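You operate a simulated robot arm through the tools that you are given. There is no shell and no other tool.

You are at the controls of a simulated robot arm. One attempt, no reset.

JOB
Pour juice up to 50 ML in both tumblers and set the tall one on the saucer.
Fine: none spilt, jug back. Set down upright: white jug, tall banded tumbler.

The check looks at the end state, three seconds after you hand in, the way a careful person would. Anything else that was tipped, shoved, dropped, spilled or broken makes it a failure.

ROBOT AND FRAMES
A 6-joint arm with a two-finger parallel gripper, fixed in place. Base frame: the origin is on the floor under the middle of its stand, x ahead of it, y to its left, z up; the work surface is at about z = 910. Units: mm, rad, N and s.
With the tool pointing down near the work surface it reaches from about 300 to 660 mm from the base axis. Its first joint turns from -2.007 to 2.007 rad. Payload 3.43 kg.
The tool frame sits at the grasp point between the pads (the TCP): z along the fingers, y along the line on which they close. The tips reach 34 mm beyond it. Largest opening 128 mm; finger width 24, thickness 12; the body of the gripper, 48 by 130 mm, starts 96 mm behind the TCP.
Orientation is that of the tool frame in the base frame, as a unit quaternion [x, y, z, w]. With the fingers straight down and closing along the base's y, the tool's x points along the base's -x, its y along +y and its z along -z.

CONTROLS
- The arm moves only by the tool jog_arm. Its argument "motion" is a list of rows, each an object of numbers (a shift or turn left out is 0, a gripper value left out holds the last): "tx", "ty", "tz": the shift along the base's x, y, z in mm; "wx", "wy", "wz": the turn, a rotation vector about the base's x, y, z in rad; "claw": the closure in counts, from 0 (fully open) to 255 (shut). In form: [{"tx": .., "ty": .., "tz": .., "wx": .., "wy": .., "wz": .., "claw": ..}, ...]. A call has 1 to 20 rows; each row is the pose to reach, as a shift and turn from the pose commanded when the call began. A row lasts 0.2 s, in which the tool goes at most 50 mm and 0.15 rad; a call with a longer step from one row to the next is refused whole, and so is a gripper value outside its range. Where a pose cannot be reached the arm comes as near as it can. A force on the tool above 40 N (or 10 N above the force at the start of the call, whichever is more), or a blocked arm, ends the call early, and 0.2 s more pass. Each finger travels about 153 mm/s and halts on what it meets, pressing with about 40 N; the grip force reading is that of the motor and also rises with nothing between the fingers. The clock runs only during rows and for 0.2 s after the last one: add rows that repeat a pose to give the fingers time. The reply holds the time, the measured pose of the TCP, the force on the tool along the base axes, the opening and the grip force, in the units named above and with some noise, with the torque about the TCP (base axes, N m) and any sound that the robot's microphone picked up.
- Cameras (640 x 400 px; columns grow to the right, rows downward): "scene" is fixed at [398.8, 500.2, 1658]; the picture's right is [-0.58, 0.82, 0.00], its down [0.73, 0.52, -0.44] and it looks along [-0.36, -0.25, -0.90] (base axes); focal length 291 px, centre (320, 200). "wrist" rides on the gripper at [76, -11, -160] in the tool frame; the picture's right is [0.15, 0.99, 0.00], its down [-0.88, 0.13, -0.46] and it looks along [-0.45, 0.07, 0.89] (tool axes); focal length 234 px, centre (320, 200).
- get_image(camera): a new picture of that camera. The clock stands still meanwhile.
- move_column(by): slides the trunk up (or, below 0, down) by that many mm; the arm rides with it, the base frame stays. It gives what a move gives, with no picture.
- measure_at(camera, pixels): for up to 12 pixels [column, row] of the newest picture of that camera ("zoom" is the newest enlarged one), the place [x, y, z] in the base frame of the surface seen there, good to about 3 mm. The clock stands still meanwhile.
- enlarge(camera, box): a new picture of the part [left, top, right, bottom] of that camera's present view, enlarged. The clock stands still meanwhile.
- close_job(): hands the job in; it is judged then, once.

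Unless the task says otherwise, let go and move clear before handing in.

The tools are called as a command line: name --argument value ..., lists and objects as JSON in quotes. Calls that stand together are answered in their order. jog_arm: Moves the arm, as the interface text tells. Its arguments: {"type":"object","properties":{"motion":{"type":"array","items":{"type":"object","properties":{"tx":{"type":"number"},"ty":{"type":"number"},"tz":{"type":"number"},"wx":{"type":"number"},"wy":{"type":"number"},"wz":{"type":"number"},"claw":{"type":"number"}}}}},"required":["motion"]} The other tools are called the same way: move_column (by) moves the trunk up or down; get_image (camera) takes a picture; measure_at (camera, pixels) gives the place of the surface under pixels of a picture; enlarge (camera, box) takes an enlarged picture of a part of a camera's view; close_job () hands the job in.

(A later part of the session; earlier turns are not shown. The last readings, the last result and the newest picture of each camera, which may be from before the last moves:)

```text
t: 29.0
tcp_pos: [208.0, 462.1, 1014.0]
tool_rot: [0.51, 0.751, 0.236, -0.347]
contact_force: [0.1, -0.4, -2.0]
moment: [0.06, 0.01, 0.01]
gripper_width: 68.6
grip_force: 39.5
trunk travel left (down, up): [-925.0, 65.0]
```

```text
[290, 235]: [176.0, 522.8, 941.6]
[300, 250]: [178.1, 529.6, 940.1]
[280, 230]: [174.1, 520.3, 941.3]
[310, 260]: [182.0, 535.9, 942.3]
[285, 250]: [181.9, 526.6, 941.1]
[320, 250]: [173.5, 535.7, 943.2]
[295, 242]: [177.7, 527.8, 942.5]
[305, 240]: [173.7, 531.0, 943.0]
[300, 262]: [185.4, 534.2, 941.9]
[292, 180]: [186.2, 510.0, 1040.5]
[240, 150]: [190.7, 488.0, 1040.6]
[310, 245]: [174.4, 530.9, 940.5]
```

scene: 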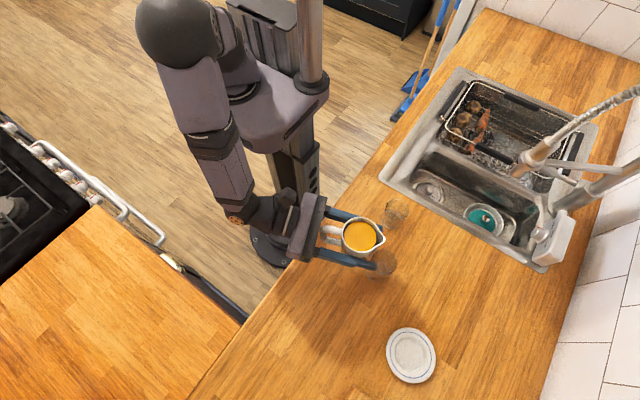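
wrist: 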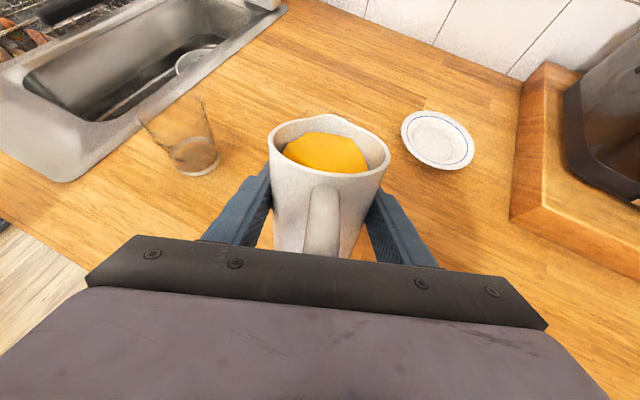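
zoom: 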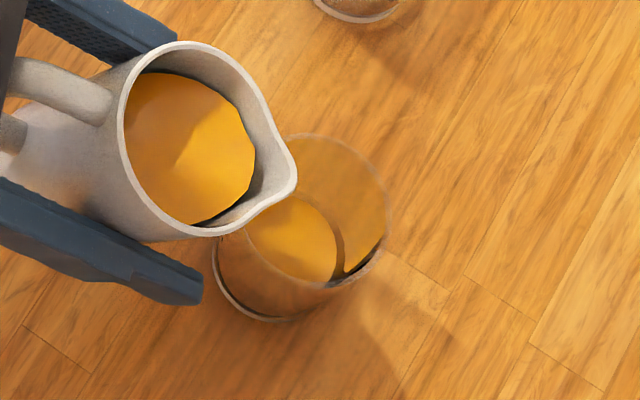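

The level averages z≈941.8, rising about 1.6 mm per degree, so roughly 4.5° more should reach the line. I'll tilt 4.3° slowly.

jog_arm --motion '[{"tx": 0.07, "ty": -0.19, "tz": 0.4, "wx": -0.007, "wy": -0.0028}, {"tx": 0.15, "ty": -0.37, "tz": 0.8, "wx": -0.0139, "wy": -0.0055}, {"tx": 0.22, "ty": -0.56, "tz": 1.2, "wx": -0.0209, "wy": -0.0083}, {"tx": 0.3, "ty": -0.74, "tz": 1.6, "wx": -0.0279, "wy": -0.0111}, {"tx": 0.37, "ty": -0.93, "tz": 2.0, "wx": -0.0349, "wy": -0.0139}, {"tx": 0.44, "ty": -1.12, "tz": 2.4, "wx": -0.0418, "wy": -0.0166}, {"tx": 0.52, "ty": -1.3, "tz": 2.8, "wx": -0.0488, "wy": -0.0194}, {"tx": 0.59, "ty": -1.49, "tz": 3.2, "wx": -0.0558, "wy": -0.0222}, {"tx": 0.67, "ty": -1.67, "tz": 3.6, "wx": -0.0627, "wy": -0.0249}, {"tx": 0.74, "ty": -1.86, "tz": 4.0, "wx": -0.0697, "wy": -0.0277}, {"tx": 0.74, "ty": -1.86, "tz": 4.0, "wx": -0.0697, "wy": -0.0277}, {"tx": 0.74, "ty": -1.86, "tz": 4.0, "wx": -0.0697, "wy": -0.0277}]'

enlarge --camera "scene" --box '[350, 225, 420, 295]'

measure_at --camera "zoom" --pixels '[[290, 235], [300, 250], [280, 230], [310, 260], [285, 250], [320, 250], [295, 242], [305, 240], [300, 262], [292, 180], [240, 150], [310, 245]]'

```text
t: 31.6
tcp_pos: [208.2, 459.9, 1017.7]
tool_rot: [0.518, 0.764, 0.216, -0.318]
contact_force: [0.0, 0.5, -3.3]
moment: [0.06, 0.04, -0.02]
gripper_width: 68.5
grip_force: 39.8
trunk travel left (down, up): [-925.0, 65.0]
```

```text
5.71 times, centred on (385, 260) of scene
```

zoom: 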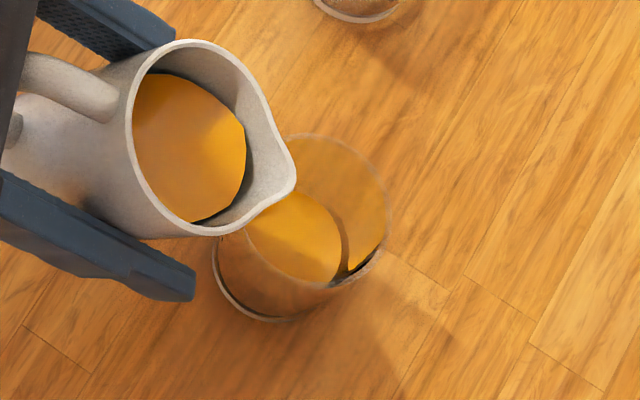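

```text
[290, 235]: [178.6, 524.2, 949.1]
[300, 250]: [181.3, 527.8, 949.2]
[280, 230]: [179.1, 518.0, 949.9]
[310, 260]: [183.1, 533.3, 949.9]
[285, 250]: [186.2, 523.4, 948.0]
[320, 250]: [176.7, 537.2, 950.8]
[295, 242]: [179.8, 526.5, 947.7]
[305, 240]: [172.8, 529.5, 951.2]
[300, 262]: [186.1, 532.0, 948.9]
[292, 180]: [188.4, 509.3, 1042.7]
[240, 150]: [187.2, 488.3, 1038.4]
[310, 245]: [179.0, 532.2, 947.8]
```

The level now averages z≈949.2, right at the computed 50 ML line. I'll tilt back with the lip held over the tumbler, pause for drips, then level and raise the jug.

jog_arm --motion '[{"tx": -0.5, "ty": 1.3, "tz": 0, "wx": 0.039, "wy": 0.0155}, {"tx": -1.1, "ty": 2.7, "tz": 2, "wx": 0.085, "wy": 0.0338}, {"tx": -1.8, "ty": 4.4, "tz": 6, "wx": 0.135, "wy": 0.0536}, {"tx": -2.5, "ty": 6.2, "tz": 11, "wx": 0.185, "wy": 0.0735}, {"tx": -3.1, "ty": 7.8, "tz": 17, "wx": 0.235, "wy": 0.0933}, {"tx": -3.7, "ty": 9.3, "tz": 23, "wx": 0.28, "wy": 0.1112}, {"tx": -4.1, "ty": 10.3, "tz": 28, "wx": 0.313, "wy": 0.1243}, {"tx": -4.1, "ty": 10.3, "tz": 28, "wx": 0.313, "wy": 0.1243}, {"tx": -4.1, "ty": 10.3, "tz": 28, "wx": 0.313, "wy": 0.1243}, {"tx": -4.1, "ty": 10.3, "tz": 28, "wx": 0.313, "wy": 0.1243}, {"tx": -4.5, "ty": 11.3, "tz": 36, "wx": 0.335, "wy": 0.133}, {"tx": -5.2, "ty": 13, "tz": 46, "wx": 0.375, "wy": 0.149}, {"tx": -6, "ty": 15, "tz": 56, "wx": 0.42, "wy": 0.167}, {"tx": -7, "ty": 17.5, "tz": 66, "wx": 0.47, "wy": 0.187}, {"tx": -7.7, "ty": 19.3, "tz": 72, "wx": 0.512, "wy": 0.203}, {"tx": -8.2, "ty": 20.6, "tz": 75, "wx": 0.54, "wy": 0.2144}, {"tx": -8.2, "ty": 20.6, "tz": 75, "wx": 0.54, "wy": 0.2144}]'

get_image --camera "scene"

```text
t: 35.2
tcp_pos: [201.7, 479.6, 1093.6]
tool_rot: [0.434, 0.641, 0.355, -0.524]
contact_force: [0.6, -0.2, -2.7]
moment: [0.08, 0.05, -0.01]
gripper_width: 68.6
grip_force: 39.5
trunk travel left (down, up): [-925.0, 65.0]
```

```text
taken
```

scene: 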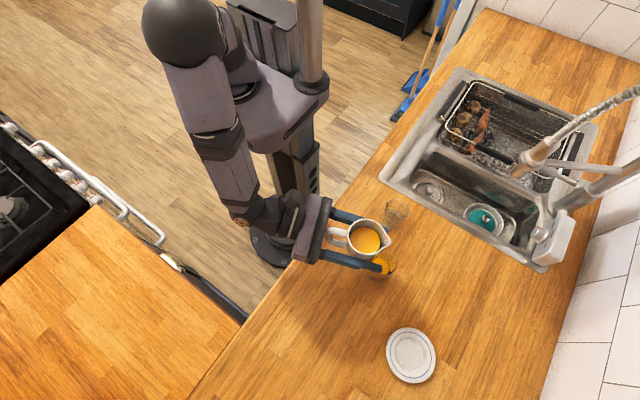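

The jug is level again at z≈1093 and the counter looks clean. I'll shift it to the right and down to view the tall tumbler's level against its 50 ML line from the side.

jog_arm --motion '[{"tx": 4, "ty": -2}, {"tx": 13, "ty": -5}, {"tx": 28, "ty": -10}, {"tx": 46, "ty": -16}, {"tx": 64, "ty": -22}, {"tx": 82, "ty": -28, "tz": -5}, {"tx": 98, "ty": -33, "tz": -15}, {"tx": 112, "ty": -37, "tz": -30}, {"tx": 122, "ty": -40, "tz": -46}, {"tx": 128, "ty": -42, "tz": -62}, {"tx": 128, "ty": -42, "tz": -76}, {"tx": 128, "ty": -42, "tz": -87}, {"tx": 128, "ty": -42, "tz": -93}, {"tx": 128, "ty": -42, "tz": -93}]'

get_image --camera "wrist"

enlarge --camera "wrist" --box '[180, 80, 270, 180]'

enlarge --camera "scene" --box '[340, 210, 430, 300]'

```text
t: 38.2
tcp_pos: [328.1, 438.9, 1000.7]
tool_rot: [0.434, 0.64, 0.356, -0.525]
contact_force: [-0.5, 0.2, -3.2]
moment: [0.08, 0.07, 0.01]
gripper_width: 68.6
grip_force: 40.4
trunk travel left (down, up): [-925.0, 65.0]
```

```text
taken
```

wrist: 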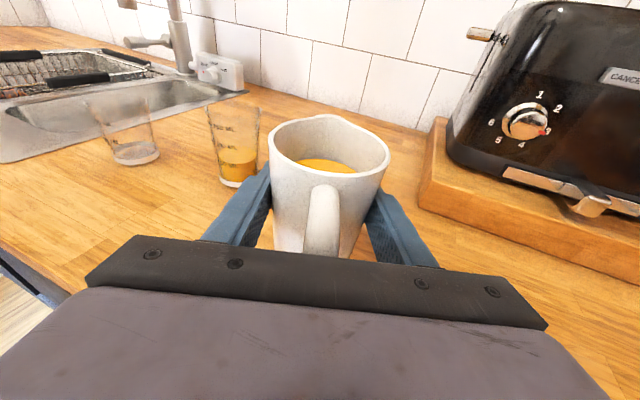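

```text
4.00 times, centred on (225, 130) of wrist
```

zoom: 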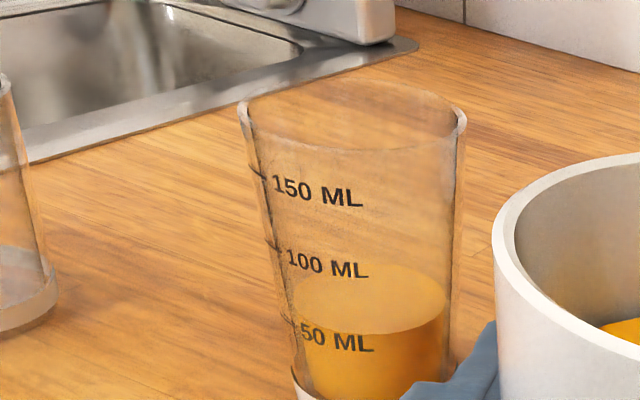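

```text
4.44 times, centred on (385, 255) of scene
```

zoom: 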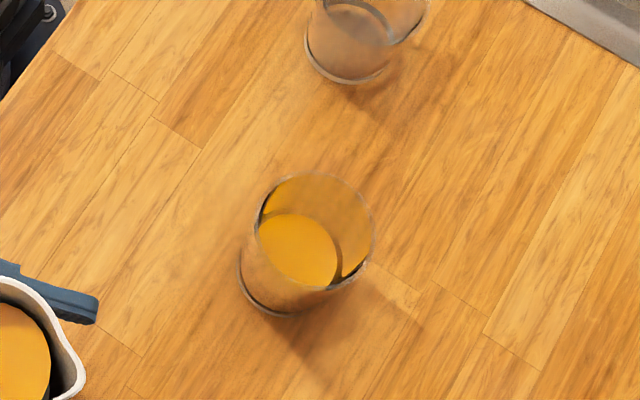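

The side view shows the surface's front edge at zoom (370,335) near the "50 ML" text at (337,338). I'll enlarge more to compare the line itself with the level.

enlarge --camera "wrist" --box '[205, 135, 265, 185]'

measure_at --camera "zoom" --pixels '[[110, 250], [130, 260], [180, 270], [240, 270], [300, 275], [300, 240], [330, 160], [250, 150], [400, 160], [330, 100], [110, 95], [330, 330]]'

```text
8.00 times, centred on (235, 160) of wrist
```

zoom: 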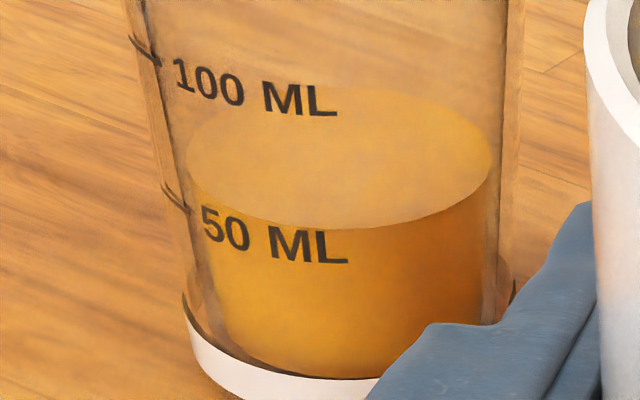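

```text
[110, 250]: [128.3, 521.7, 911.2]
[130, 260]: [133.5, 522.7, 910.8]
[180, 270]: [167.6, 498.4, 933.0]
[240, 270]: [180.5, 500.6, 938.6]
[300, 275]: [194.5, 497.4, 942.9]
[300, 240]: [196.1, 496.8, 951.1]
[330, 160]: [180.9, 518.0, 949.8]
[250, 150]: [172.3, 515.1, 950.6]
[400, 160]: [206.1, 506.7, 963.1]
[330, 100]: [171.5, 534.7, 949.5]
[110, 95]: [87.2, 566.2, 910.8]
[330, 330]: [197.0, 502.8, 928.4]
```

By ray geometry the tall level (z≈949.5) sits about 1.5–2 mm above its line, i.e. within a few mL of 50. For the short one I'll first get its 50 ML line height precisely.

enlarge --camera "wrist" --box '[85, 90, 175, 175]'

```text
4.71 times, centred on (130, 132) of wrist
```

zoom: 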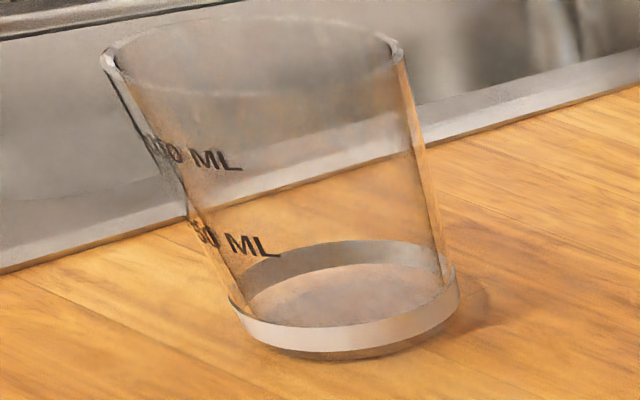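

measure_at --camera "zoom" --pixels '[[237, 243], [240, 240], [234, 246], [266, 252], [205, 157], [202, 160], [228, 165], [300, 335], [350, 340], [110, 60], [395, 50], [340, 300]]'

```text
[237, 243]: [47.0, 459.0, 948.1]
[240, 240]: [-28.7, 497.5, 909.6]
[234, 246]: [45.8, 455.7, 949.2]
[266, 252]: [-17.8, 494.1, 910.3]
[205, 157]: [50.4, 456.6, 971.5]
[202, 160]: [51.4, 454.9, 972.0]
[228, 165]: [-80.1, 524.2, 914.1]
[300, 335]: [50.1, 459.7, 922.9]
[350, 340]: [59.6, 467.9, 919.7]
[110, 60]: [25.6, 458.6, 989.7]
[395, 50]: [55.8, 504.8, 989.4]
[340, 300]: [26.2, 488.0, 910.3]
```

measure_at --camera "wrist" --pixels '[[217.25, 160], [216.5, 159], [218, 160.8], [218.6, 161.4], [213.5, 141.5], [214.5, 142.6], [228.6, 148], [236, 148.4], [218, 144.4], [222.6, 163.2], [231, 165.3], [235.3, 166]]'

```text
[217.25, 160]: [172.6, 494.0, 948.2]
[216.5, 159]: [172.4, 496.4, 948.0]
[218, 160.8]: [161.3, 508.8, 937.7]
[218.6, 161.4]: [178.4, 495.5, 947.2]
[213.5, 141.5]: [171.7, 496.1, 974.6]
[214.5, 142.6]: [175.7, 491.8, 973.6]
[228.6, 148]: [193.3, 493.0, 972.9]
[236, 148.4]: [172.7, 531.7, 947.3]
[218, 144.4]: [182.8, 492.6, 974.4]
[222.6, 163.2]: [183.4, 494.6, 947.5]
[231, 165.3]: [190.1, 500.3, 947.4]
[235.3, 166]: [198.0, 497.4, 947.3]
```

Direct readings put the tall tumbler's line at z≈947.8 (level 949.5, about 3 mL over) and the short one's at z≈948.3. I'll raise the jug and carry it level towards the short tumbler.

jog_arm --motion '[{"tz": 4}, {"tz": 14}, {"tz": 30}, {"tz": 48}, {"tz": 66, "tx": -2}, {"tz": 80, "tx": -8}, {"tz": 88, "tx": -18}, {"tz": 91, "tx": -33}, {"tz": 91, "tx": -51}, {"tz": 91, "tx": -69}, {"tz": 91, "tx": -87}, {"tz": 91, "tx": -105}, {"tz": 91, "tx": -123}, {"tz": 91, "tx": -140}, {"tz": 91, "tx": -154}, {"tz": 91, "tx": -164}, {"tz": 91, "tx": -168}, {"tz": 91, "tx": -168}]'

get_image --camera "scene"

```text
t: 42.0
tcp_pos: [159.8, 438.9, 1092.3]
tool_rot: [0.434, 0.641, 0.355, -0.525]
contact_force: [-0.1, -0.3, -2.6]
moment: [0.08, 0.03, -0.02]
gripper_width: 68.7
grip_force: 40.2
trunk travel left (down, up): [-925.0, 65.0]
```

```text
taken
```

scene: 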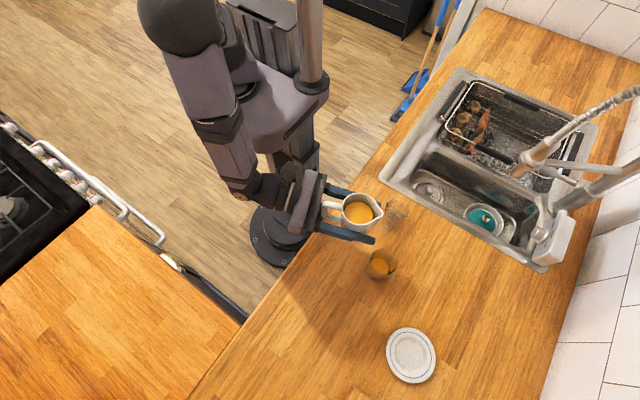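

The jug is level at (160,439) with the tall tumbler undisturbed at (380,265). I'll continue to the spot behind the short tumbler.

jog_arm --motion '[{"tx": -4, "ty": -0.6}, {"tx": -13, "ty": -2}, {"tx": -27, "ty": -4.2}, {"tx": -43, "ty": -6.7}, {"tx": -59, "ty": -9.2}, {"tx": -74, "ty": -11.5}, {"tx": -86, "ty": -13.4}, {"tx": -93, "ty": -14.5}, {"tx": -95.8, "ty": -14.9}, {"tx": -95.8, "ty": -14.9}]'

get_image --camera "scene"

get_image --camera "wrist"

```text
t: 44.4
tcp_pos: [74.3, 444.1, 1107.0]
tool_rot: [0.411, 0.637, 0.383, -0.528]
contact_force: [0.2, 0.5, -2.8]
moment: [0.04, 0.03, -0.03]
gripper_width: 68.7
grip_force: 40.0
trunk travel left (down, up): [-925.0, 65.0]
stopped in row 10: the arm was blocked; the commanded pose is now the measured one
```

```text
taken
```

scene: 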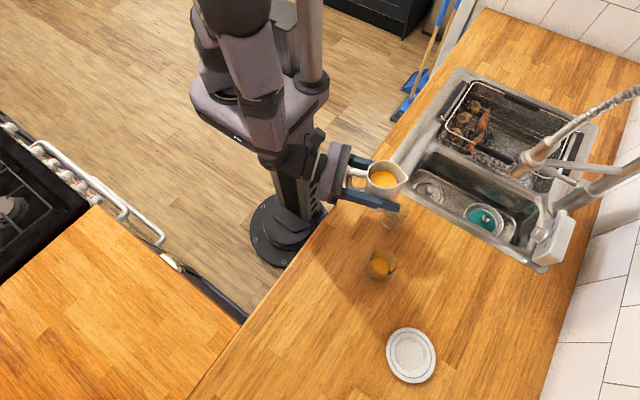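

```text
taken
```

wrist: 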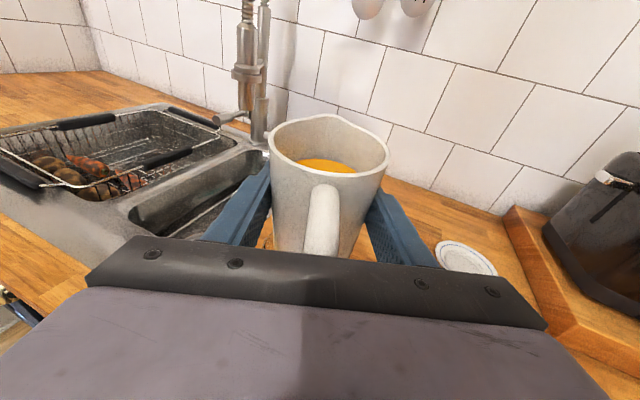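

The arm reached a joint limit there: the jug now rolls about 3° but nothing spilled, and the pose was reset to the measured one. I'll back off towards +x, restore the level attitude, then approach the short tumbler from a different heading.

jog_arm --motion '[{"tx": 4, "ty": -0.5, "tz": -1}, {"tx": 13, "ty": -1.5, "tz": -3}, {"tx": 26, "ty": -3, "tz": -6, "wx": -0.006, "wy": 0.003}, {"tx": 40, "ty": -5, "tz": -9, "wx": -0.018, "wy": 0.009}, {"tx": 52, "ty": -7, "tz": -12, "wx": -0.032, "wy": 0.016}, {"tx": 61, "ty": -8, "tz": -14, "wx": -0.046, "wy": 0.023}, {"tx": 66, "ty": -8, "tz": -14, "wx": -0.058, "wy": 0.029}, {"tx": 66, "ty": -8, "tz": -14, "wx": -0.0644, "wy": 0.0324}, {"tx": 66, "ty": -8, "tz": -14, "wx": -0.0644, "wy": 0.0324}]'

get_image --camera "scene"

```text
t: 46.4
tcp_pos: [140.5, 436.2, 1091.5]
tool_rot: [0.435, 0.641, 0.354, -0.525]
contact_force: [-0.4, 0.4, -2.0]
moment: [0.06, 0.03, 0.01]
gripper_width: 68.6
grip_force: 40.2
trunk travel left (down, up): [-925.0, 65.0]
```

```text
taken
```

scene: 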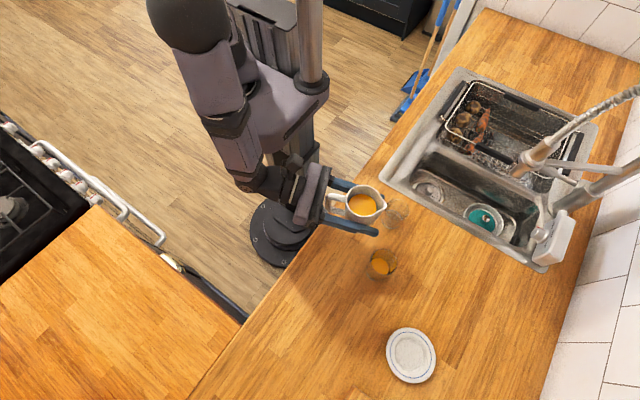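

Attitude is back to the level grasp orientation. I'll turn the jug 28° about the vertical so the wrist comes in from the +x side.

jog_arm --motion '[{"wz": 0.02}, {"wz": 0.07}, {"wz": 0.14}, {"wz": 0.22}, {"wz": 0.3}, {"wz": 0.38}, {"wz": 0.44}, {"wz": 0.48}, {"wz": 0.494}, {"wz": 0.494}]'

get_image --camera "scene"

get_image --camera "wrist"

```text
t: 48.6
tcp_pos: [140.8, 437.0, 1092.8]
tool_rot: [0.265, 0.728, 0.215, -0.595]
contact_force: [-0.5, -0.4, -3.4]
moment: [0.05, 0.04, 0.02]
gripper_width: 68.9
grip_force: 40.4
trunk travel left (down, up): [-925.0, 65.0]
```

```text
taken
```

scene: 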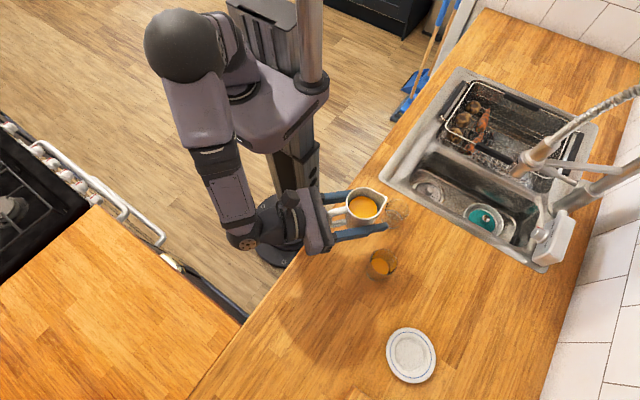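

```text
taken
```

wrist: 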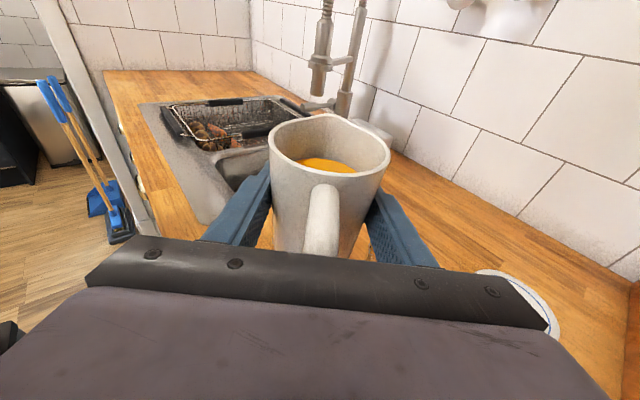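

Heading is now az≈140° with clear space. I'll slide the jug to behind the short tumbler and tilt to 24°, which is still below the present pour angle of about 33°.

jog_arm --motion '[{"tx": -3, "ty": 0.5}, {"tx": -11, "ty": 1.8}, {"tx": -23, "ty": 3.8}, {"tx": -36, "ty": 6}, {"tx": -46, "ty": 7.7}, {"tx": -51, "ty": 8.5}, {"tx": -52.3, "ty": 8.7}, {"tx": -52.3, "ty": 8.7, "wx": -0.0128, "wy": -0.0154}, {"tx": -52.3, "ty": 8.7, "wx": -0.0449, "wy": -0.0538}, {"tx": -52.3, "ty": 8.7, "wx": -0.0897, "wy": -0.1075}, {"tx": -52.3, "ty": 8.7, "wx": -0.1346, "wy": -0.1613}, {"tx": -52.3, "ty": 8.7, "wx": -0.1795, "wy": -0.215}, {"tx": -52.3, "ty": 8.7, "wx": -0.2212, "wy": -0.265}, {"tx": -52.3, "ty": 8.7, "wx": -0.25, "wy": -0.2995}, {"tx": -52.3, "ty": 8.7, "wx": -0.2686, "wy": -0.3218}, {"tx": -52.3, "ty": 8.7, "wx": -0.2686, "wy": -0.3218}]'

get_image --camera "scene"

enlarge --camera "scene" --box '[340, 165, 430, 255]'

```text
t: 52.0
tcp_pos: [87.9, 444.0, 1092.6]
tool_rot: [0.304, 0.835, 0.156, -0.43]
contact_force: [0.8, -0.2, -2.4]
moment: [0.06, 0.06, 0.01]
gripper_width: 68.6
grip_force: 39.6
trunk travel left (down, up): [-925.0, 65.0]
```

```text
taken
```

scene: 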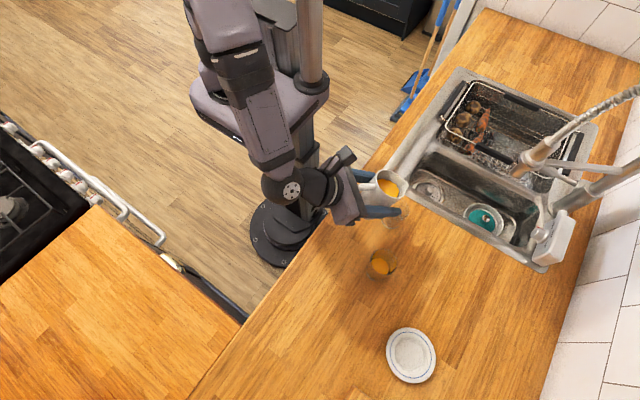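

```text
4.44 times, centred on (385, 210) of scene
```

zoom: 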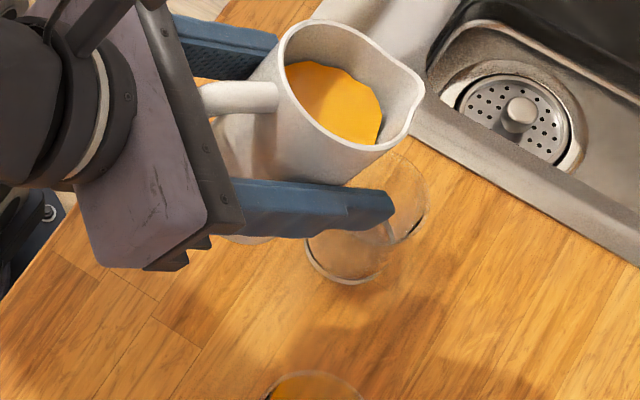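

The tilted jug's lip hovers over the short tumbler's near side at zoom (410,130). I'll lower it to about 38 mm above the rim and then measure.

jog_arm --motion '[{"tz": -3}, {"tz": -10}, {"tz": -22}, {"tz": -36}, {"tz": -50}, {"tz": -64}, {"tz": -77}, {"tz": -87}, {"tz": -93}, {"tz": -95}, {"tz": -95}]'

enlarge --camera "scene" --box '[350, 175, 430, 255]'

get_image --camera "wrist"

```text
t: 54.4
tcp_pos: [88.0, 442.8, 997.5]
tool_rot: [0.304, 0.835, 0.156, -0.431]
contact_force: [-0.1, 0.3, -2.0]
moment: [0.07, 0.1, -0.01]
gripper_width: 68.4
grip_force: 40.1
trunk travel left (down, up): [-925.0, 65.0]
```

```text
5.00 times, centred on (390, 215) of scene
```

zoom: 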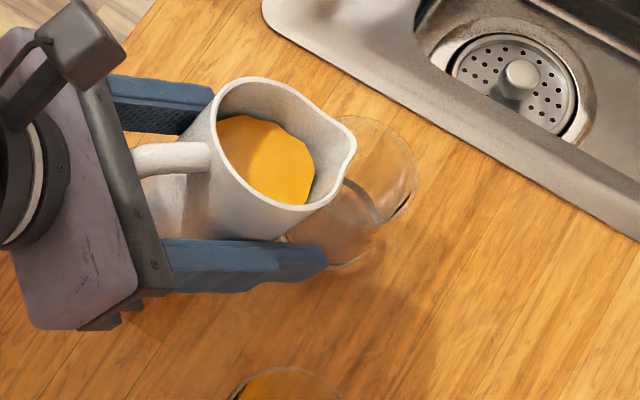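

```text
taken
```

wrist: 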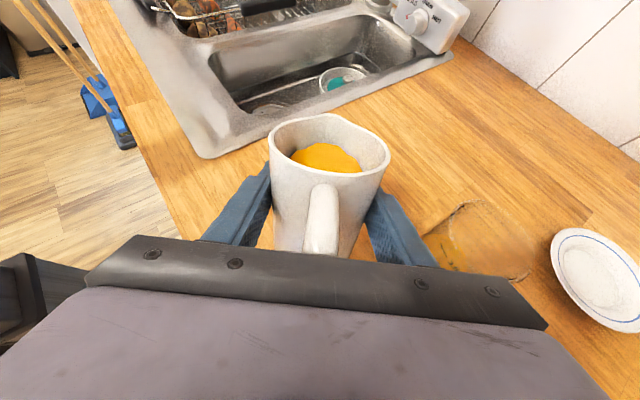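

measure_at --camera "zoom" --pixels '[[351, 150], [348, 158], [345, 137], [416, 180], [410, 150], [390, 128], [360, 118], [395, 208], [355, 200], [345, 225], [260, 155], [300, 165]]'

```text
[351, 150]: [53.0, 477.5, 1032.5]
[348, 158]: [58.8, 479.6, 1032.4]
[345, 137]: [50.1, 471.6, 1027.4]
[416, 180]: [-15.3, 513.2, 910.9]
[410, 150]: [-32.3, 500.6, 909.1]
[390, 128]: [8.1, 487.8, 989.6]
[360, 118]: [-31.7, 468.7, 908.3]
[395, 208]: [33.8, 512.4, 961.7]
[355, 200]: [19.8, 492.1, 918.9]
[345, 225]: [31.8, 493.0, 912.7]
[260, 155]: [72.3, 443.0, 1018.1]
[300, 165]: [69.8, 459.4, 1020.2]
```

Lip is at about (53,478,1032): 15 mm short of centre and 41 mm above the short rim, well placed. I'll tilt gently to 33°, where flow should just begin.

jog_arm --motion '[{"tx": -0.5, "ty": -0.8, "tz": 0, "wx": -0.005, "wy": -0.006}, {"tx": -0.2, "ty": -1.4, "tz": 0.2, "wx": -0.018, "wy": -0.0216}, {"tx": 0.2, "ty": -1.9, "tz": 0.5, "wx": -0.034, "wy": -0.0407}, {"tx": 0.7, "ty": -2.4, "tz": 0.8, "wx": -0.05, "wy": -0.06}, {"tx": 1.2, "ty": -2.9, "tz": 1.1, "wx": -0.066, "wy": -0.079}, {"tx": 1.7, "ty": -3.4, "tz": 1.5, "wx": -0.08, "wy": -0.0958}, {"tx": 2.2, "ty": -3.8, "tz": 1.8, "wx": -0.092, "wy": -0.11}, {"tx": 2.46, "ty": -4.03, "tz": 2, "wx": -0.1007, "wy": -0.1206}, {"tx": 2.46, "ty": -4.03, "tz": 2, "wx": -0.1007, "wy": -0.1206}, {"tx": 2.46, "ty": -4.03, "tz": 2, "wx": -0.1007, "wy": -0.1206}]'

enlarge --camera "scene" --box '[360, 185, 424, 249]'

```text
t: 56.6
tcp_pos: [91.0, 438.8, 998.0]
tool_rot: [0.315, 0.867, 0.132, -0.364]
contact_force: [-0.4, 1.0, -2.4]
moment: [0.03, 0.02, 0.02]
gripper_width: 68.4
grip_force: 40.3
trunk travel left (down, up): [-925.0, 65.0]
```

```text
6.25 times, centred on (392, 217) of scene
```

zoom: 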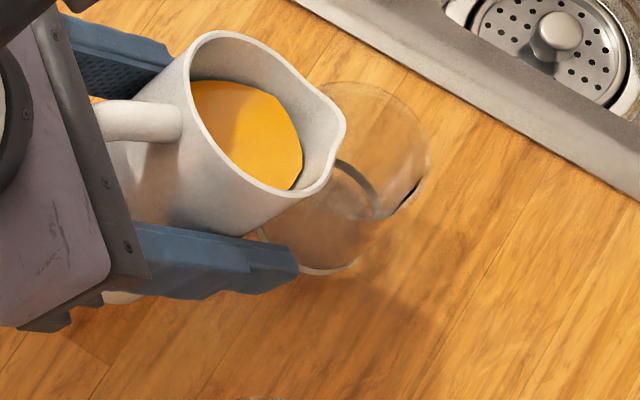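

No flow yet at 33° and the short tumbler at zoom (345,190) is still empty. I'll continue slowly to 37°.

jog_arm --motion '[{"tx": 0.15, "ty": -0.13, "tz": 0.5, "wx": -0.0056, "wy": -0.0067}, {"tx": 0.31, "ty": -0.26, "tz": 0.9, "wx": -0.0112, "wy": -0.0134}, {"tx": 0.46, "ty": -0.39, "tz": 1.4, "wx": -0.0168, "wy": -0.0201}, {"tx": 0.61, "ty": -0.51, "tz": 1.9, "wx": -0.0224, "wy": -0.0268}, {"tx": 0.77, "ty": -0.64, "tz": 2.4, "wx": -0.0279, "wy": -0.0335}, {"tx": 0.92, "ty": -0.77, "tz": 2.8, "wx": -0.0335, "wy": -0.0402}, {"tx": 1.08, "ty": -0.9, "tz": 3.3, "wx": -0.0391, "wy": -0.0469}, {"tx": 1.23, "ty": -1.03, "tz": 3.8, "wx": -0.0447, "wy": -0.0536}, {"tx": 1.23, "ty": -1.03, "tz": 3.8, "wx": -0.0447, "wy": -0.0536}, {"tx": 1.23, "ty": -1.03, "tz": 3.8, "wx": -0.0447, "wy": -0.0536}]'

enlarge --camera "scene" --box '[360, 185, 424, 249]'

measure_at --camera "zoom" --pixels '[[345, 195], [355, 200], [335, 205], [350, 215], [325, 215], [340, 225], [360, 190], [320, 200], [315, 225], [342, 135], [250, 130], [300, 215]]'

```text
t: 58.8
tcp_pos: [91.2, 439.8, 1003.3]
tool_rot: [0.32, 0.879, 0.121, -0.334]
contact_force: [-0.3, -0.2, -1.4]
moment: [0.04, 0.04, 0.0]
gripper_width: 68.4
grip_force: 39.9
trunk travel left (down, up): [-925.0, 65.0]
```

```text
6.25 times, centred on (392, 217) of scene
```

zoom: 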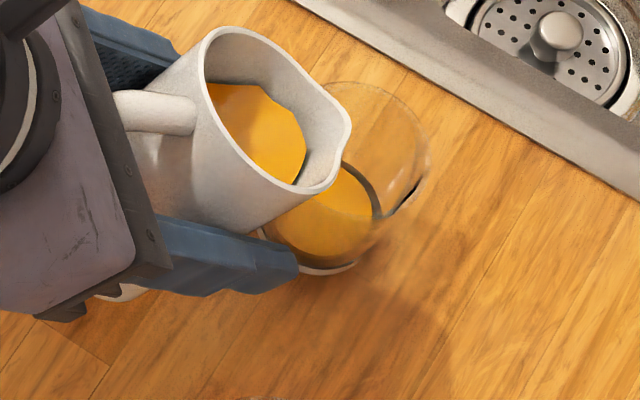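

```text
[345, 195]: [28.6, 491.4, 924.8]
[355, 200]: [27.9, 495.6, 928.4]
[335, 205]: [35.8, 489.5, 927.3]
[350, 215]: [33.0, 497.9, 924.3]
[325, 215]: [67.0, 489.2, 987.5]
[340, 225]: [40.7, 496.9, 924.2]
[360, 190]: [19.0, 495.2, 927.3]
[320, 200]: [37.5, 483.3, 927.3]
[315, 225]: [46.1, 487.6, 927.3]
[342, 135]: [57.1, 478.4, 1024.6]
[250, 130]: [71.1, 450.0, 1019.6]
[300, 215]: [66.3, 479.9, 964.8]
```

Short level ≈ 926.5 and the pour is landing inside. I'll add another slow 5°.

jog_arm --motion '[{"tx": 0.13, "ty": -0.11, "tz": 0.5, "wx": -0.0056, "wy": -0.0067}, {"tx": 0.26, "ty": -0.22, "tz": 1.0, "wx": -0.0112, "wy": -0.0134}, {"tx": 0.39, "ty": -0.33, "tz": 1.5, "wx": -0.0168, "wy": -0.0201}, {"tx": 0.52, "ty": -0.44, "tz": 2.0, "wx": -0.0224, "wy": -0.0268}, {"tx": 0.65, "ty": -0.55, "tz": 2.5, "wx": -0.028, "wy": -0.0335}, {"tx": 0.78, "ty": -0.65, "tz": 2.9, "wx": -0.0336, "wy": -0.0402}, {"tx": 0.91, "ty": -0.76, "tz": 3.4, "wx": -0.0392, "wy": -0.0469}, {"tx": 1.04, "ty": -0.87, "tz": 3.9, "wx": -0.0448, "wy": -0.0536}, {"tx": 1.17, "ty": -0.98, "tz": 4.4, "wx": -0.0504, "wy": -0.0603}, {"tx": 1.3, "ty": -1.09, "tz": 4.9, "wx": -0.056, "wy": -0.067}, {"tx": 1.3, "ty": -1.09, "tz": 4.9, "wx": -0.056, "wy": -0.067}, {"tx": 1.3, "ty": -1.09, "tz": 4.9, "wx": -0.056, "wy": -0.067}]'

enlarge --camera "scene" --box '[360, 185, 424, 249]'

measure_at --camera "zoom" --pixels '[[345, 195], [355, 200], [335, 205], [350, 215], [330, 210], [340, 225], [360, 190], [320, 205], [330, 225], [342, 135], [250, 130], [355, 185]]'

```text
t: 61.4
tcp_pos: [91.1, 438.9, 1007.6]
tool_rot: [0.325, 0.893, 0.107, -0.293]
contact_force: [0.8, 0.5, -2.6]
moment: [0.06, 0.06, 0.01]
gripper_width: 68.7
grip_force: 40.1
trunk travel left (down, up): [-925.0, 65.0]
```

```text
6.25 times, centred on (392, 217) of scene
```

zoom: 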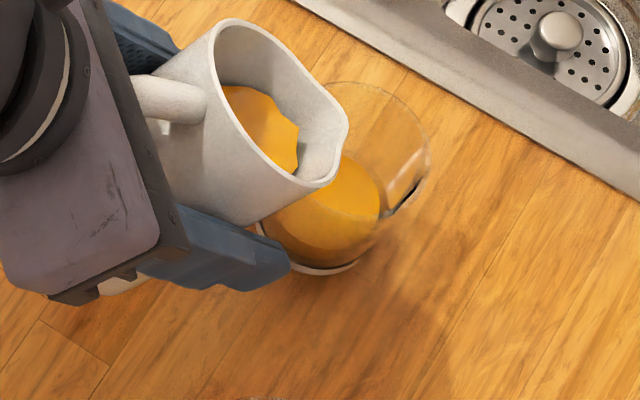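

```text
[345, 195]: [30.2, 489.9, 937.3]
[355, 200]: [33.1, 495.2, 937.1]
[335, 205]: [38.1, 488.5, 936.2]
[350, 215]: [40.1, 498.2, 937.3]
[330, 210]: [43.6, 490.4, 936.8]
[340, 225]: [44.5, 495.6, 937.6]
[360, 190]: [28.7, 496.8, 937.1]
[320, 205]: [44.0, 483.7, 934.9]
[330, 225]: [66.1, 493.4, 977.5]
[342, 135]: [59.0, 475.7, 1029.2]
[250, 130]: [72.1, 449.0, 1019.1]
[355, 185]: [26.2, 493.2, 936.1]
```

Level ≈ 936.8, rising about 2 mm per degree; the line is at ~948. I'll add 3.5° and re-measure.

jog_arm --motion '[{"tx": 0.08, "ty": -0.07, "tz": 0.2, "wx": -0.0049, "wy": -0.0059}, {"tx": 0.16, "ty": -0.13, "tz": 0.4, "wx": -0.0098, "wy": -0.0117}, {"tx": 0.23, "ty": -0.2, "tz": 0.6, "wx": -0.0147, "wy": -0.0176}, {"tx": 0.31, "ty": -0.26, "tz": 0.8, "wx": -0.0196, "wy": -0.0235}, {"tx": 0.39, "ty": -0.33, "tz": 1.0, "wx": -0.0245, "wy": -0.0293}, {"tx": 0.47, "ty": -0.39, "tz": 1.2, "wx": -0.0294, "wy": -0.0352}, {"tx": 0.54, "ty": -0.46, "tz": 1.4, "wx": -0.0343, "wy": -0.041}, {"tx": 0.62, "ty": -0.52, "tz": 1.5, "wx": -0.0392, "wy": -0.0469}, {"tx": 0.62, "ty": -0.52, "tz": 1.5, "wx": -0.0392, "wy": -0.0469}, {"tx": 0.62, "ty": -0.52, "tz": 1.5, "wx": -0.0392, "wy": -0.0469}]'

enlarge --camera "scene" --box '[360, 185, 424, 249]'

measure_at --camera "zoom" --pixels '[[345, 195], [355, 200], [335, 205], [350, 215], [330, 205], [340, 215], [360, 190], [325, 210], [345, 205], [342, 135], [250, 130], [355, 185]]'

```text
t: 63.6
tcp_pos: [91.4, 437.7, 1009.0]
tool_rot: [0.328, 0.901, 0.097, -0.267]
contact_force: [-0.7, 0.1, -2.7]
moment: [0.04, 0.08, -0.01]
gripper_width: 68.3
grip_force: 39.9
trunk travel left (down, up): [-925.0, 65.0]
```

```text
6.25 times, centred on (392, 217) of scene
```

zoom: 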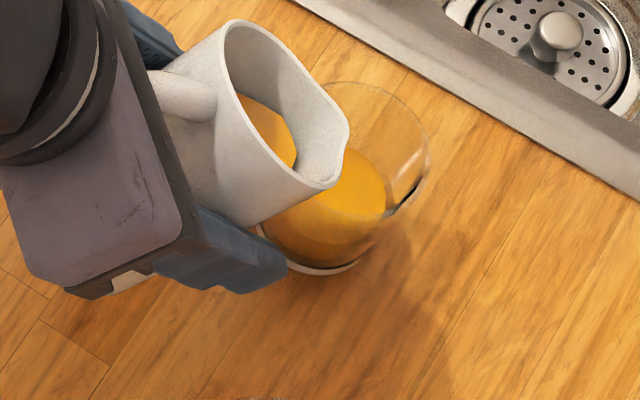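

```text
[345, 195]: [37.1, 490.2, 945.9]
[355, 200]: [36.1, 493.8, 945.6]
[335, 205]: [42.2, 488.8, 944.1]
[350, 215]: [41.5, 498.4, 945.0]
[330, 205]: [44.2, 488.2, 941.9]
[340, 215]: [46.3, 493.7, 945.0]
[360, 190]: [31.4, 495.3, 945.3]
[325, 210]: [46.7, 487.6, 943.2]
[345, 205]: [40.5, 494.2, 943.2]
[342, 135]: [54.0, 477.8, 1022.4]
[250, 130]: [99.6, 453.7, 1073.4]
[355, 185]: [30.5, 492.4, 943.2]
```

Level ≈ 944.2, so about 1.6° more brings it to ~947.6. I'll do that small step.

jog_arm --motion '[{"tx": 0.05, "ty": -0.04, "tz": 0.3, "wx": -0.0036, "wy": -0.0043}, {"tx": 0.1, "ty": -0.08, "tz": 0.6, "wx": -0.0072, "wy": -0.0086}, {"tx": 0.15, "ty": -0.12, "tz": 1.0, "wx": -0.0107, "wy": -0.0128}, {"tx": 0.2, "ty": -0.16, "tz": 1.3, "wx": -0.0143, "wy": -0.0171}, {"tx": 0.23, "ty": -0.2, "tz": 1.6, "wx": -0.0179, "wy": -0.0214}, {"tx": 0.23, "ty": -0.2, "tz": 1.6, "wx": -0.0179, "wy": -0.0214}, {"tx": 0.23, "ty": -0.2, "tz": 1.6, "wx": -0.0179, "wy": -0.0214}]'

enlarge --camera "scene" --box '[360, 185, 424, 249]'

measure_at --camera "zoom" --pixels '[[345, 195], [355, 200], [350, 190], [350, 215], [365, 195], [340, 215], [360, 190], [335, 210], [345, 205], [355, 210], [365, 205], [355, 185]]'

```text
t: 65.2
tcp_pos: [92.2, 437.2, 1010.9]
tool_rot: [0.329, 0.905, 0.093, -0.254]
contact_force: [0.4, -0.3, -2.9]
moment: [0.06, 0.05, 0.02]
gripper_width: 68.7
grip_force: 40.4
trunk travel left (down, up): [-925.0, 65.0]
```

```text
6.25 times, centred on (392, 217) of scene
```

zoom: 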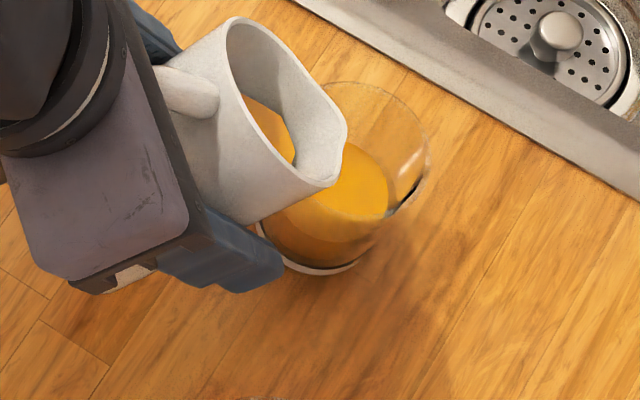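

```text
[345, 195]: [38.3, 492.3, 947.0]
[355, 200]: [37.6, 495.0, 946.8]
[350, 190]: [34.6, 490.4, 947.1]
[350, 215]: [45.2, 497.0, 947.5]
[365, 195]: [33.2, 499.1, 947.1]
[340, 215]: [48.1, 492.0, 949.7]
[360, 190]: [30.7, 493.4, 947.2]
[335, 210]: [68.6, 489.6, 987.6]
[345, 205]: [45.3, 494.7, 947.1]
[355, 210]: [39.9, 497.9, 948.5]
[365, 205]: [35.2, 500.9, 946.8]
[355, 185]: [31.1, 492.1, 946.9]
```

Level averages ≈947.3, about 1 mm under the line estimate. I'll tilt back over the tumbler, pause for drips, then raise and level the jug before checking from the side.

jog_arm --motion '[{"tx": -0.8, "ty": 0.6, "tz": 0, "wx": 0.03, "wy": 0.036}, {"tx": -2, "ty": 1.6, "tz": 1, "wx": 0.075, "wy": 0.09}, {"tx": -3.5, "ty": 2.9, "tz": 4, "wx": 0.125, "wy": 0.15}, {"tx": -5, "ty": 4.2, "tz": 8, "wx": 0.175, "wy": 0.21}, {"tx": -6.5, "ty": 5.4, "tz": 13, "wx": 0.225, "wy": 0.27}, {"tx": -7.8, "ty": 6.5, "tz": 17, "wx": 0.27, "wy": 0.3235}, {"tx": -8.76, "ty": 7.3, "tz": 20, "wx": 0.303, "wy": 0.363}, {"tx": -8.76, "ty": 7.3, "tz": 20, "wx": 0.303, "wy": 0.363}, {"tx": -8.76, "ty": 7.3, "tz": 20, "wx": 0.303, "wy": 0.363}, {"tx": -8.76, "ty": 7.3, "tz": 22, "wx": 0.303, "wy": 0.363}, {"tx": -9.5, "ty": 8, "tz": 30, "wx": 0.318, "wy": 0.381}, {"tx": -11, "ty": 9.2, "tz": 42, "wx": 0.35, "wy": 0.419}, {"tx": -13, "ty": 11, "tz": 54, "wx": 0.395, "wy": 0.473}, {"tx": -15.5, "ty": 13, "tz": 66, "wx": 0.44, "wy": 0.527}, {"tx": -18, "ty": 15, "tz": 75, "wx": 0.485, "wy": 0.581}, {"tx": -20, "ty": 16.6, "tz": 80, "wx": 0.515, "wy": 0.617}, {"tx": -20.4, "ty": 17, "tz": 82, "wx": 0.527, "wy": 0.631}, {"tx": -20.4, "ty": 17, "tz": 82, "wx": 0.527, "wy": 0.631}]'

get_image --camera "scene"

```text
t: 69.0
tcp_pos: [73.7, 454.7, 1093.7]
tool_rot: [0.266, 0.727, 0.216, -0.595]
contact_force: [0.5, -0.2, -3.0]
moment: [0.04, 0.02, -0.01]
gripper_width: 68.7
grip_force: 40.2
trunk travel left (down, up): [-925.0, 65.0]
```

```text
taken
```

scene: 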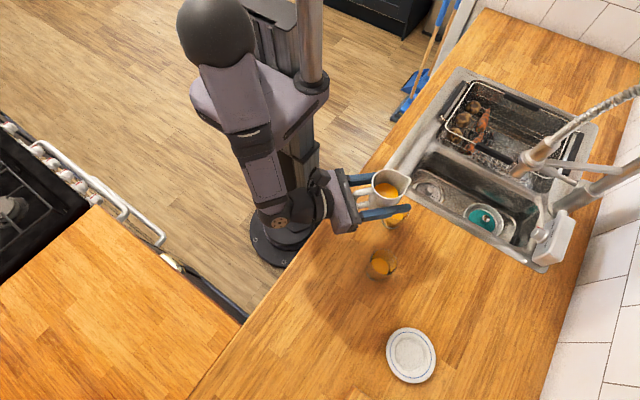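

The jug is level again and both tumblers hold juice with a clean counter. I'll move it back to +x and turn it to its original heading.

jog_arm --motion '[{"tx": 4, "ty": -1}, {"tx": 13, "ty": -4}, {"tx": 27, "ty": -9}, {"tx": 43, "ty": -15}, {"tx": 59, "ty": -21}, {"tx": 75, "ty": -26, "wz": -0.02}, {"tx": 89, "ty": -31, "wz": -0.07}, {"tx": 101, "ty": -36, "wz": -0.14}, {"tx": 112, "ty": -42, "wz": -0.22}, {"tx": 123, "ty": -50, "wz": -0.3}, {"tx": 133, "ty": -58, "wz": -0.38}, {"tx": 142, "ty": -66, "wz": -0.44}, {"tx": 150, "ty": -74, "wz": -0.48}, {"tx": 156, "ty": -80, "wz": -0.494}, {"tx": 158, "ty": -82, "wz": -0.494}, {"tx": 158, "ty": -82, "wz": -0.494}]'

get_image --camera "wrist"

```text
t: 72.4
tcp_pos: [232.4, 372.2, 1093.3]
tool_rot: [0.436, 0.641, 0.354, -0.523]
contact_force: [0.8, 0.1, -2.4]
moment: [0.02, 0.01, 0.01]
gripper_width: 68.5
grip_force: 39.6
trunk travel left (down, up): [-925.0, 65.0]
```

```text
taken
```

wrist: 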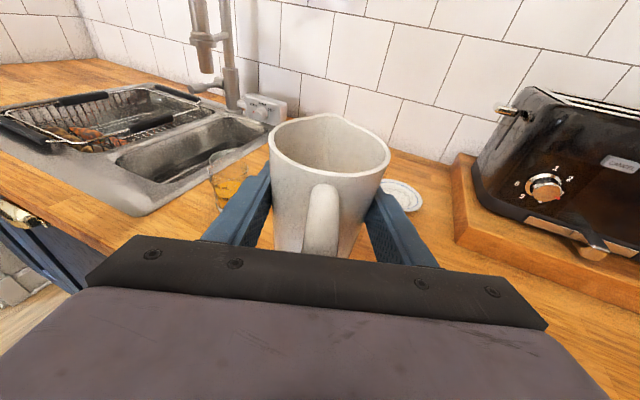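

The short tumbler shows at wrist (225,175), left of the jug. I'll lower the hand for a flatter look at its 50 ML line.

jog_arm --motion '[{"tz": -4}, {"tz": -14}, {"tz": -30}, {"tz": -48, "tx": 4}, {"tz": -66, "tx": 9}, {"tz": -80, "tx": 13}, {"tz": -88, "tx": 15}, {"tz": -91, "tx": 16}, {"tz": -91, "tx": 16}]'

get_image --camera "wrist"

enlarge --camera "wrist" --box '[190, 110, 270, 190]'

```text
t: 74.4
tcp_pos: [248.0, 373.2, 1001.6]
tool_rot: [0.434, 0.641, 0.354, -0.525]
contact_force: [-0.3, 0.4, -1.9]
moment: [0.07, 0.01, 0.0]
gripper_width: 68.7
grip_force: 40.2
trunk travel left (down, up): [-925.0, 65.0]
```

```text
taken
```

wrist: 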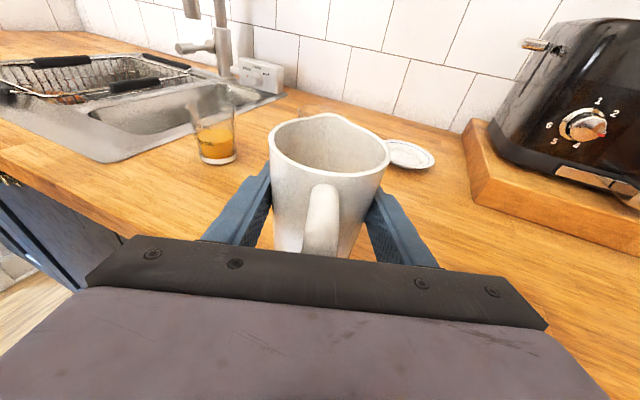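

```text
5.00 times, centred on (230, 150) of wrist
```

zoom: 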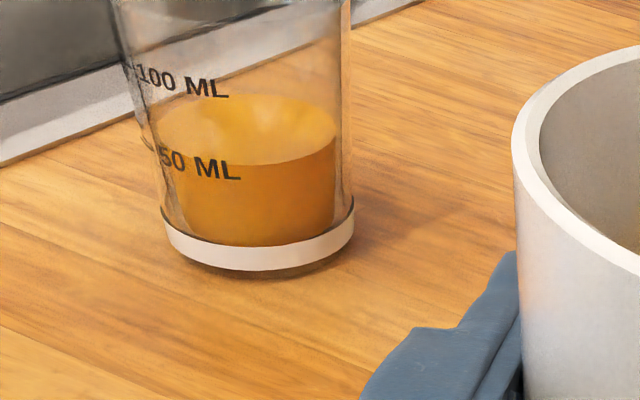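

enlarge --camera "wrist" --box '[190, 115, 246, 171]'

measure_at --camera "zoom" --pixels '[[170, 199], [166, 195], [185, 214], [200, 222], [226, 228], [258, 233], [250, 150], [300, 140], [340, 170], [280, 190], [230, 75], [300, 250]]'

```text
7.14 times, centred on (218, 143) of wrist
```

zoom: 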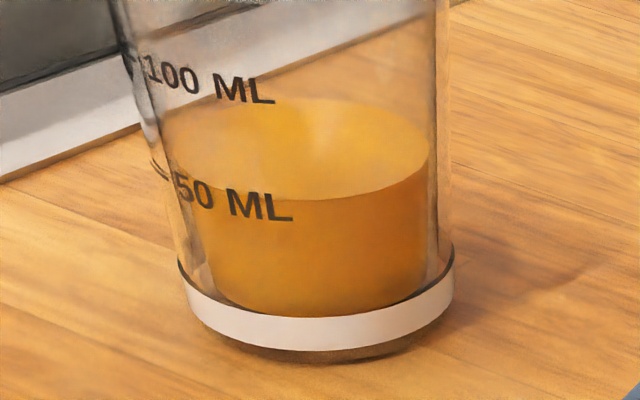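

```text
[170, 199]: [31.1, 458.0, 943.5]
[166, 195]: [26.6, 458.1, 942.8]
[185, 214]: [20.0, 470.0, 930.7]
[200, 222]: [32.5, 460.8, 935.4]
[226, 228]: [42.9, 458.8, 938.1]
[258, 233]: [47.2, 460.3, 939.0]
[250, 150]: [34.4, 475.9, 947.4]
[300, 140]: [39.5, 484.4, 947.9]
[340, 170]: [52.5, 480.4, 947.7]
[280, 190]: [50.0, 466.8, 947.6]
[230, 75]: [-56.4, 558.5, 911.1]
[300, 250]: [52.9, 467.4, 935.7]
```

By ellipse comparison the short level's ring (centre row ≈149) matches the 50 ML ring (≈150). I'll confirm with direct readings on the text strokes.

measure_at --camera "zoom" --pixels '[[234, 202], [262, 207], [270, 208], [181, 188], [163, 174], [155, 166], [240, 207], [252, 208], [222, 88], [247, 93], [298, 197], [330, 190]]'

```text
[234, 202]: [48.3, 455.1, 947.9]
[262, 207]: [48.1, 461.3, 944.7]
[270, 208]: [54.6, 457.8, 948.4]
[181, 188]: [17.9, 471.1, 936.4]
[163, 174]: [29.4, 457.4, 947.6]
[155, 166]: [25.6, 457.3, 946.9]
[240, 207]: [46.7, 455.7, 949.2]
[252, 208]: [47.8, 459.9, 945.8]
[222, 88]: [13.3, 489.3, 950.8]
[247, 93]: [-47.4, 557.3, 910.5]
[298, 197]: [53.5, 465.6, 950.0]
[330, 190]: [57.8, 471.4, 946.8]
```

Tick and text read z≈947–948.5 against a level of ≈947.6, so the short tumbler is right at 50 ML. Now I'll carry the jug back over its original spot and lower to just above the counter.

jog_arm --motion '[{"tx": 3, "ty": 3.4}, {"tx": 9, "ty": 10.3}, {"tx": 19, "ty": 21.8}, {"tx": 31, "ty": 35.6}, {"tx": 44, "ty": 50.5}, {"tx": 56, "ty": 64.3}, {"tx": 67, "ty": 76.9}, {"tx": 75, "ty": 86.1}, {"tx": 79, "ty": 90.7}, {"tx": 79.9, "ty": 91.7}, {"tx": 79.9, "ty": 91.7, "tz": -3}, {"tx": 79.9, "ty": 91.7, "tz": -10}, {"tx": 79.9, "ty": 91.7, "tz": -18}, {"tx": 79.9, "ty": 91.7, "tz": -25}, {"tx": 79.9, "ty": 91.7, "tz": -29}, {"tx": 79.9, "ty": 91.7, "tz": -31}, {"tx": 79.9, "ty": 91.7, "tz": -31}]'

get_image --camera "scene"

enlarge --camera "scene" --box '[270, 260, 370, 340]'

```text
t: 78.0
tcp_pos: [327.0, 464.3, 971.4]
tool_rot: [0.435, 0.641, 0.354, -0.524]
contact_force: [0.6, 0.7, -2.3]
moment: [0.07, -0.02, -0.03]
gripper_width: 68.4
grip_force: 40.3
trunk travel left (down, up): [-925.0, 65.0]
```

```text
taken
```

scene: 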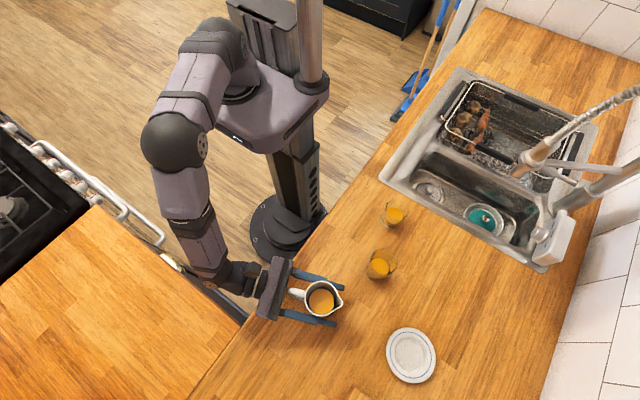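

```text
5.00 times, centred on (320, 300) of scene
```

zoom: 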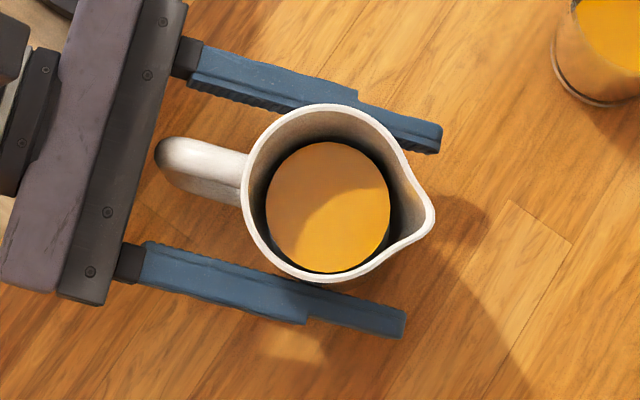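

The jug is over its old spot, about 4 mm off along the picture's up direction. I'll correct by 2–3 mm and lower in 1 mm steps watching the force.

jog_arm --motion '[{"tx": 1.2, "ty": 1}, {"tx": 2.5, "ty": 2}, {"tx": 2.5, "ty": 2, "tz": -1}, {"tx": 2.5, "ty": 2, "tz": -2}, {"tx": 2.5, "ty": 2, "tz": -3}, {"tx": 2.5, "ty": 2, "tz": -3.5}, {"tx": 2.5, "ty": 2, "tz": -4}, {"tx": 2.5, "ty": 2, "tz": -4}]'

```text
t: 79.8
tcp_pos: [327.7, 465.9, 966.9]
tool_rot: [0.435, 0.641, 0.355, -0.524]
contact_force: [0.6, 0.4, 0.6]
moment: [-0.08, 0.0, -0.06]
gripper_width: 68.3
grip_force: 40.8
trunk travel left (down, up): [-925.0, 65.0]
```

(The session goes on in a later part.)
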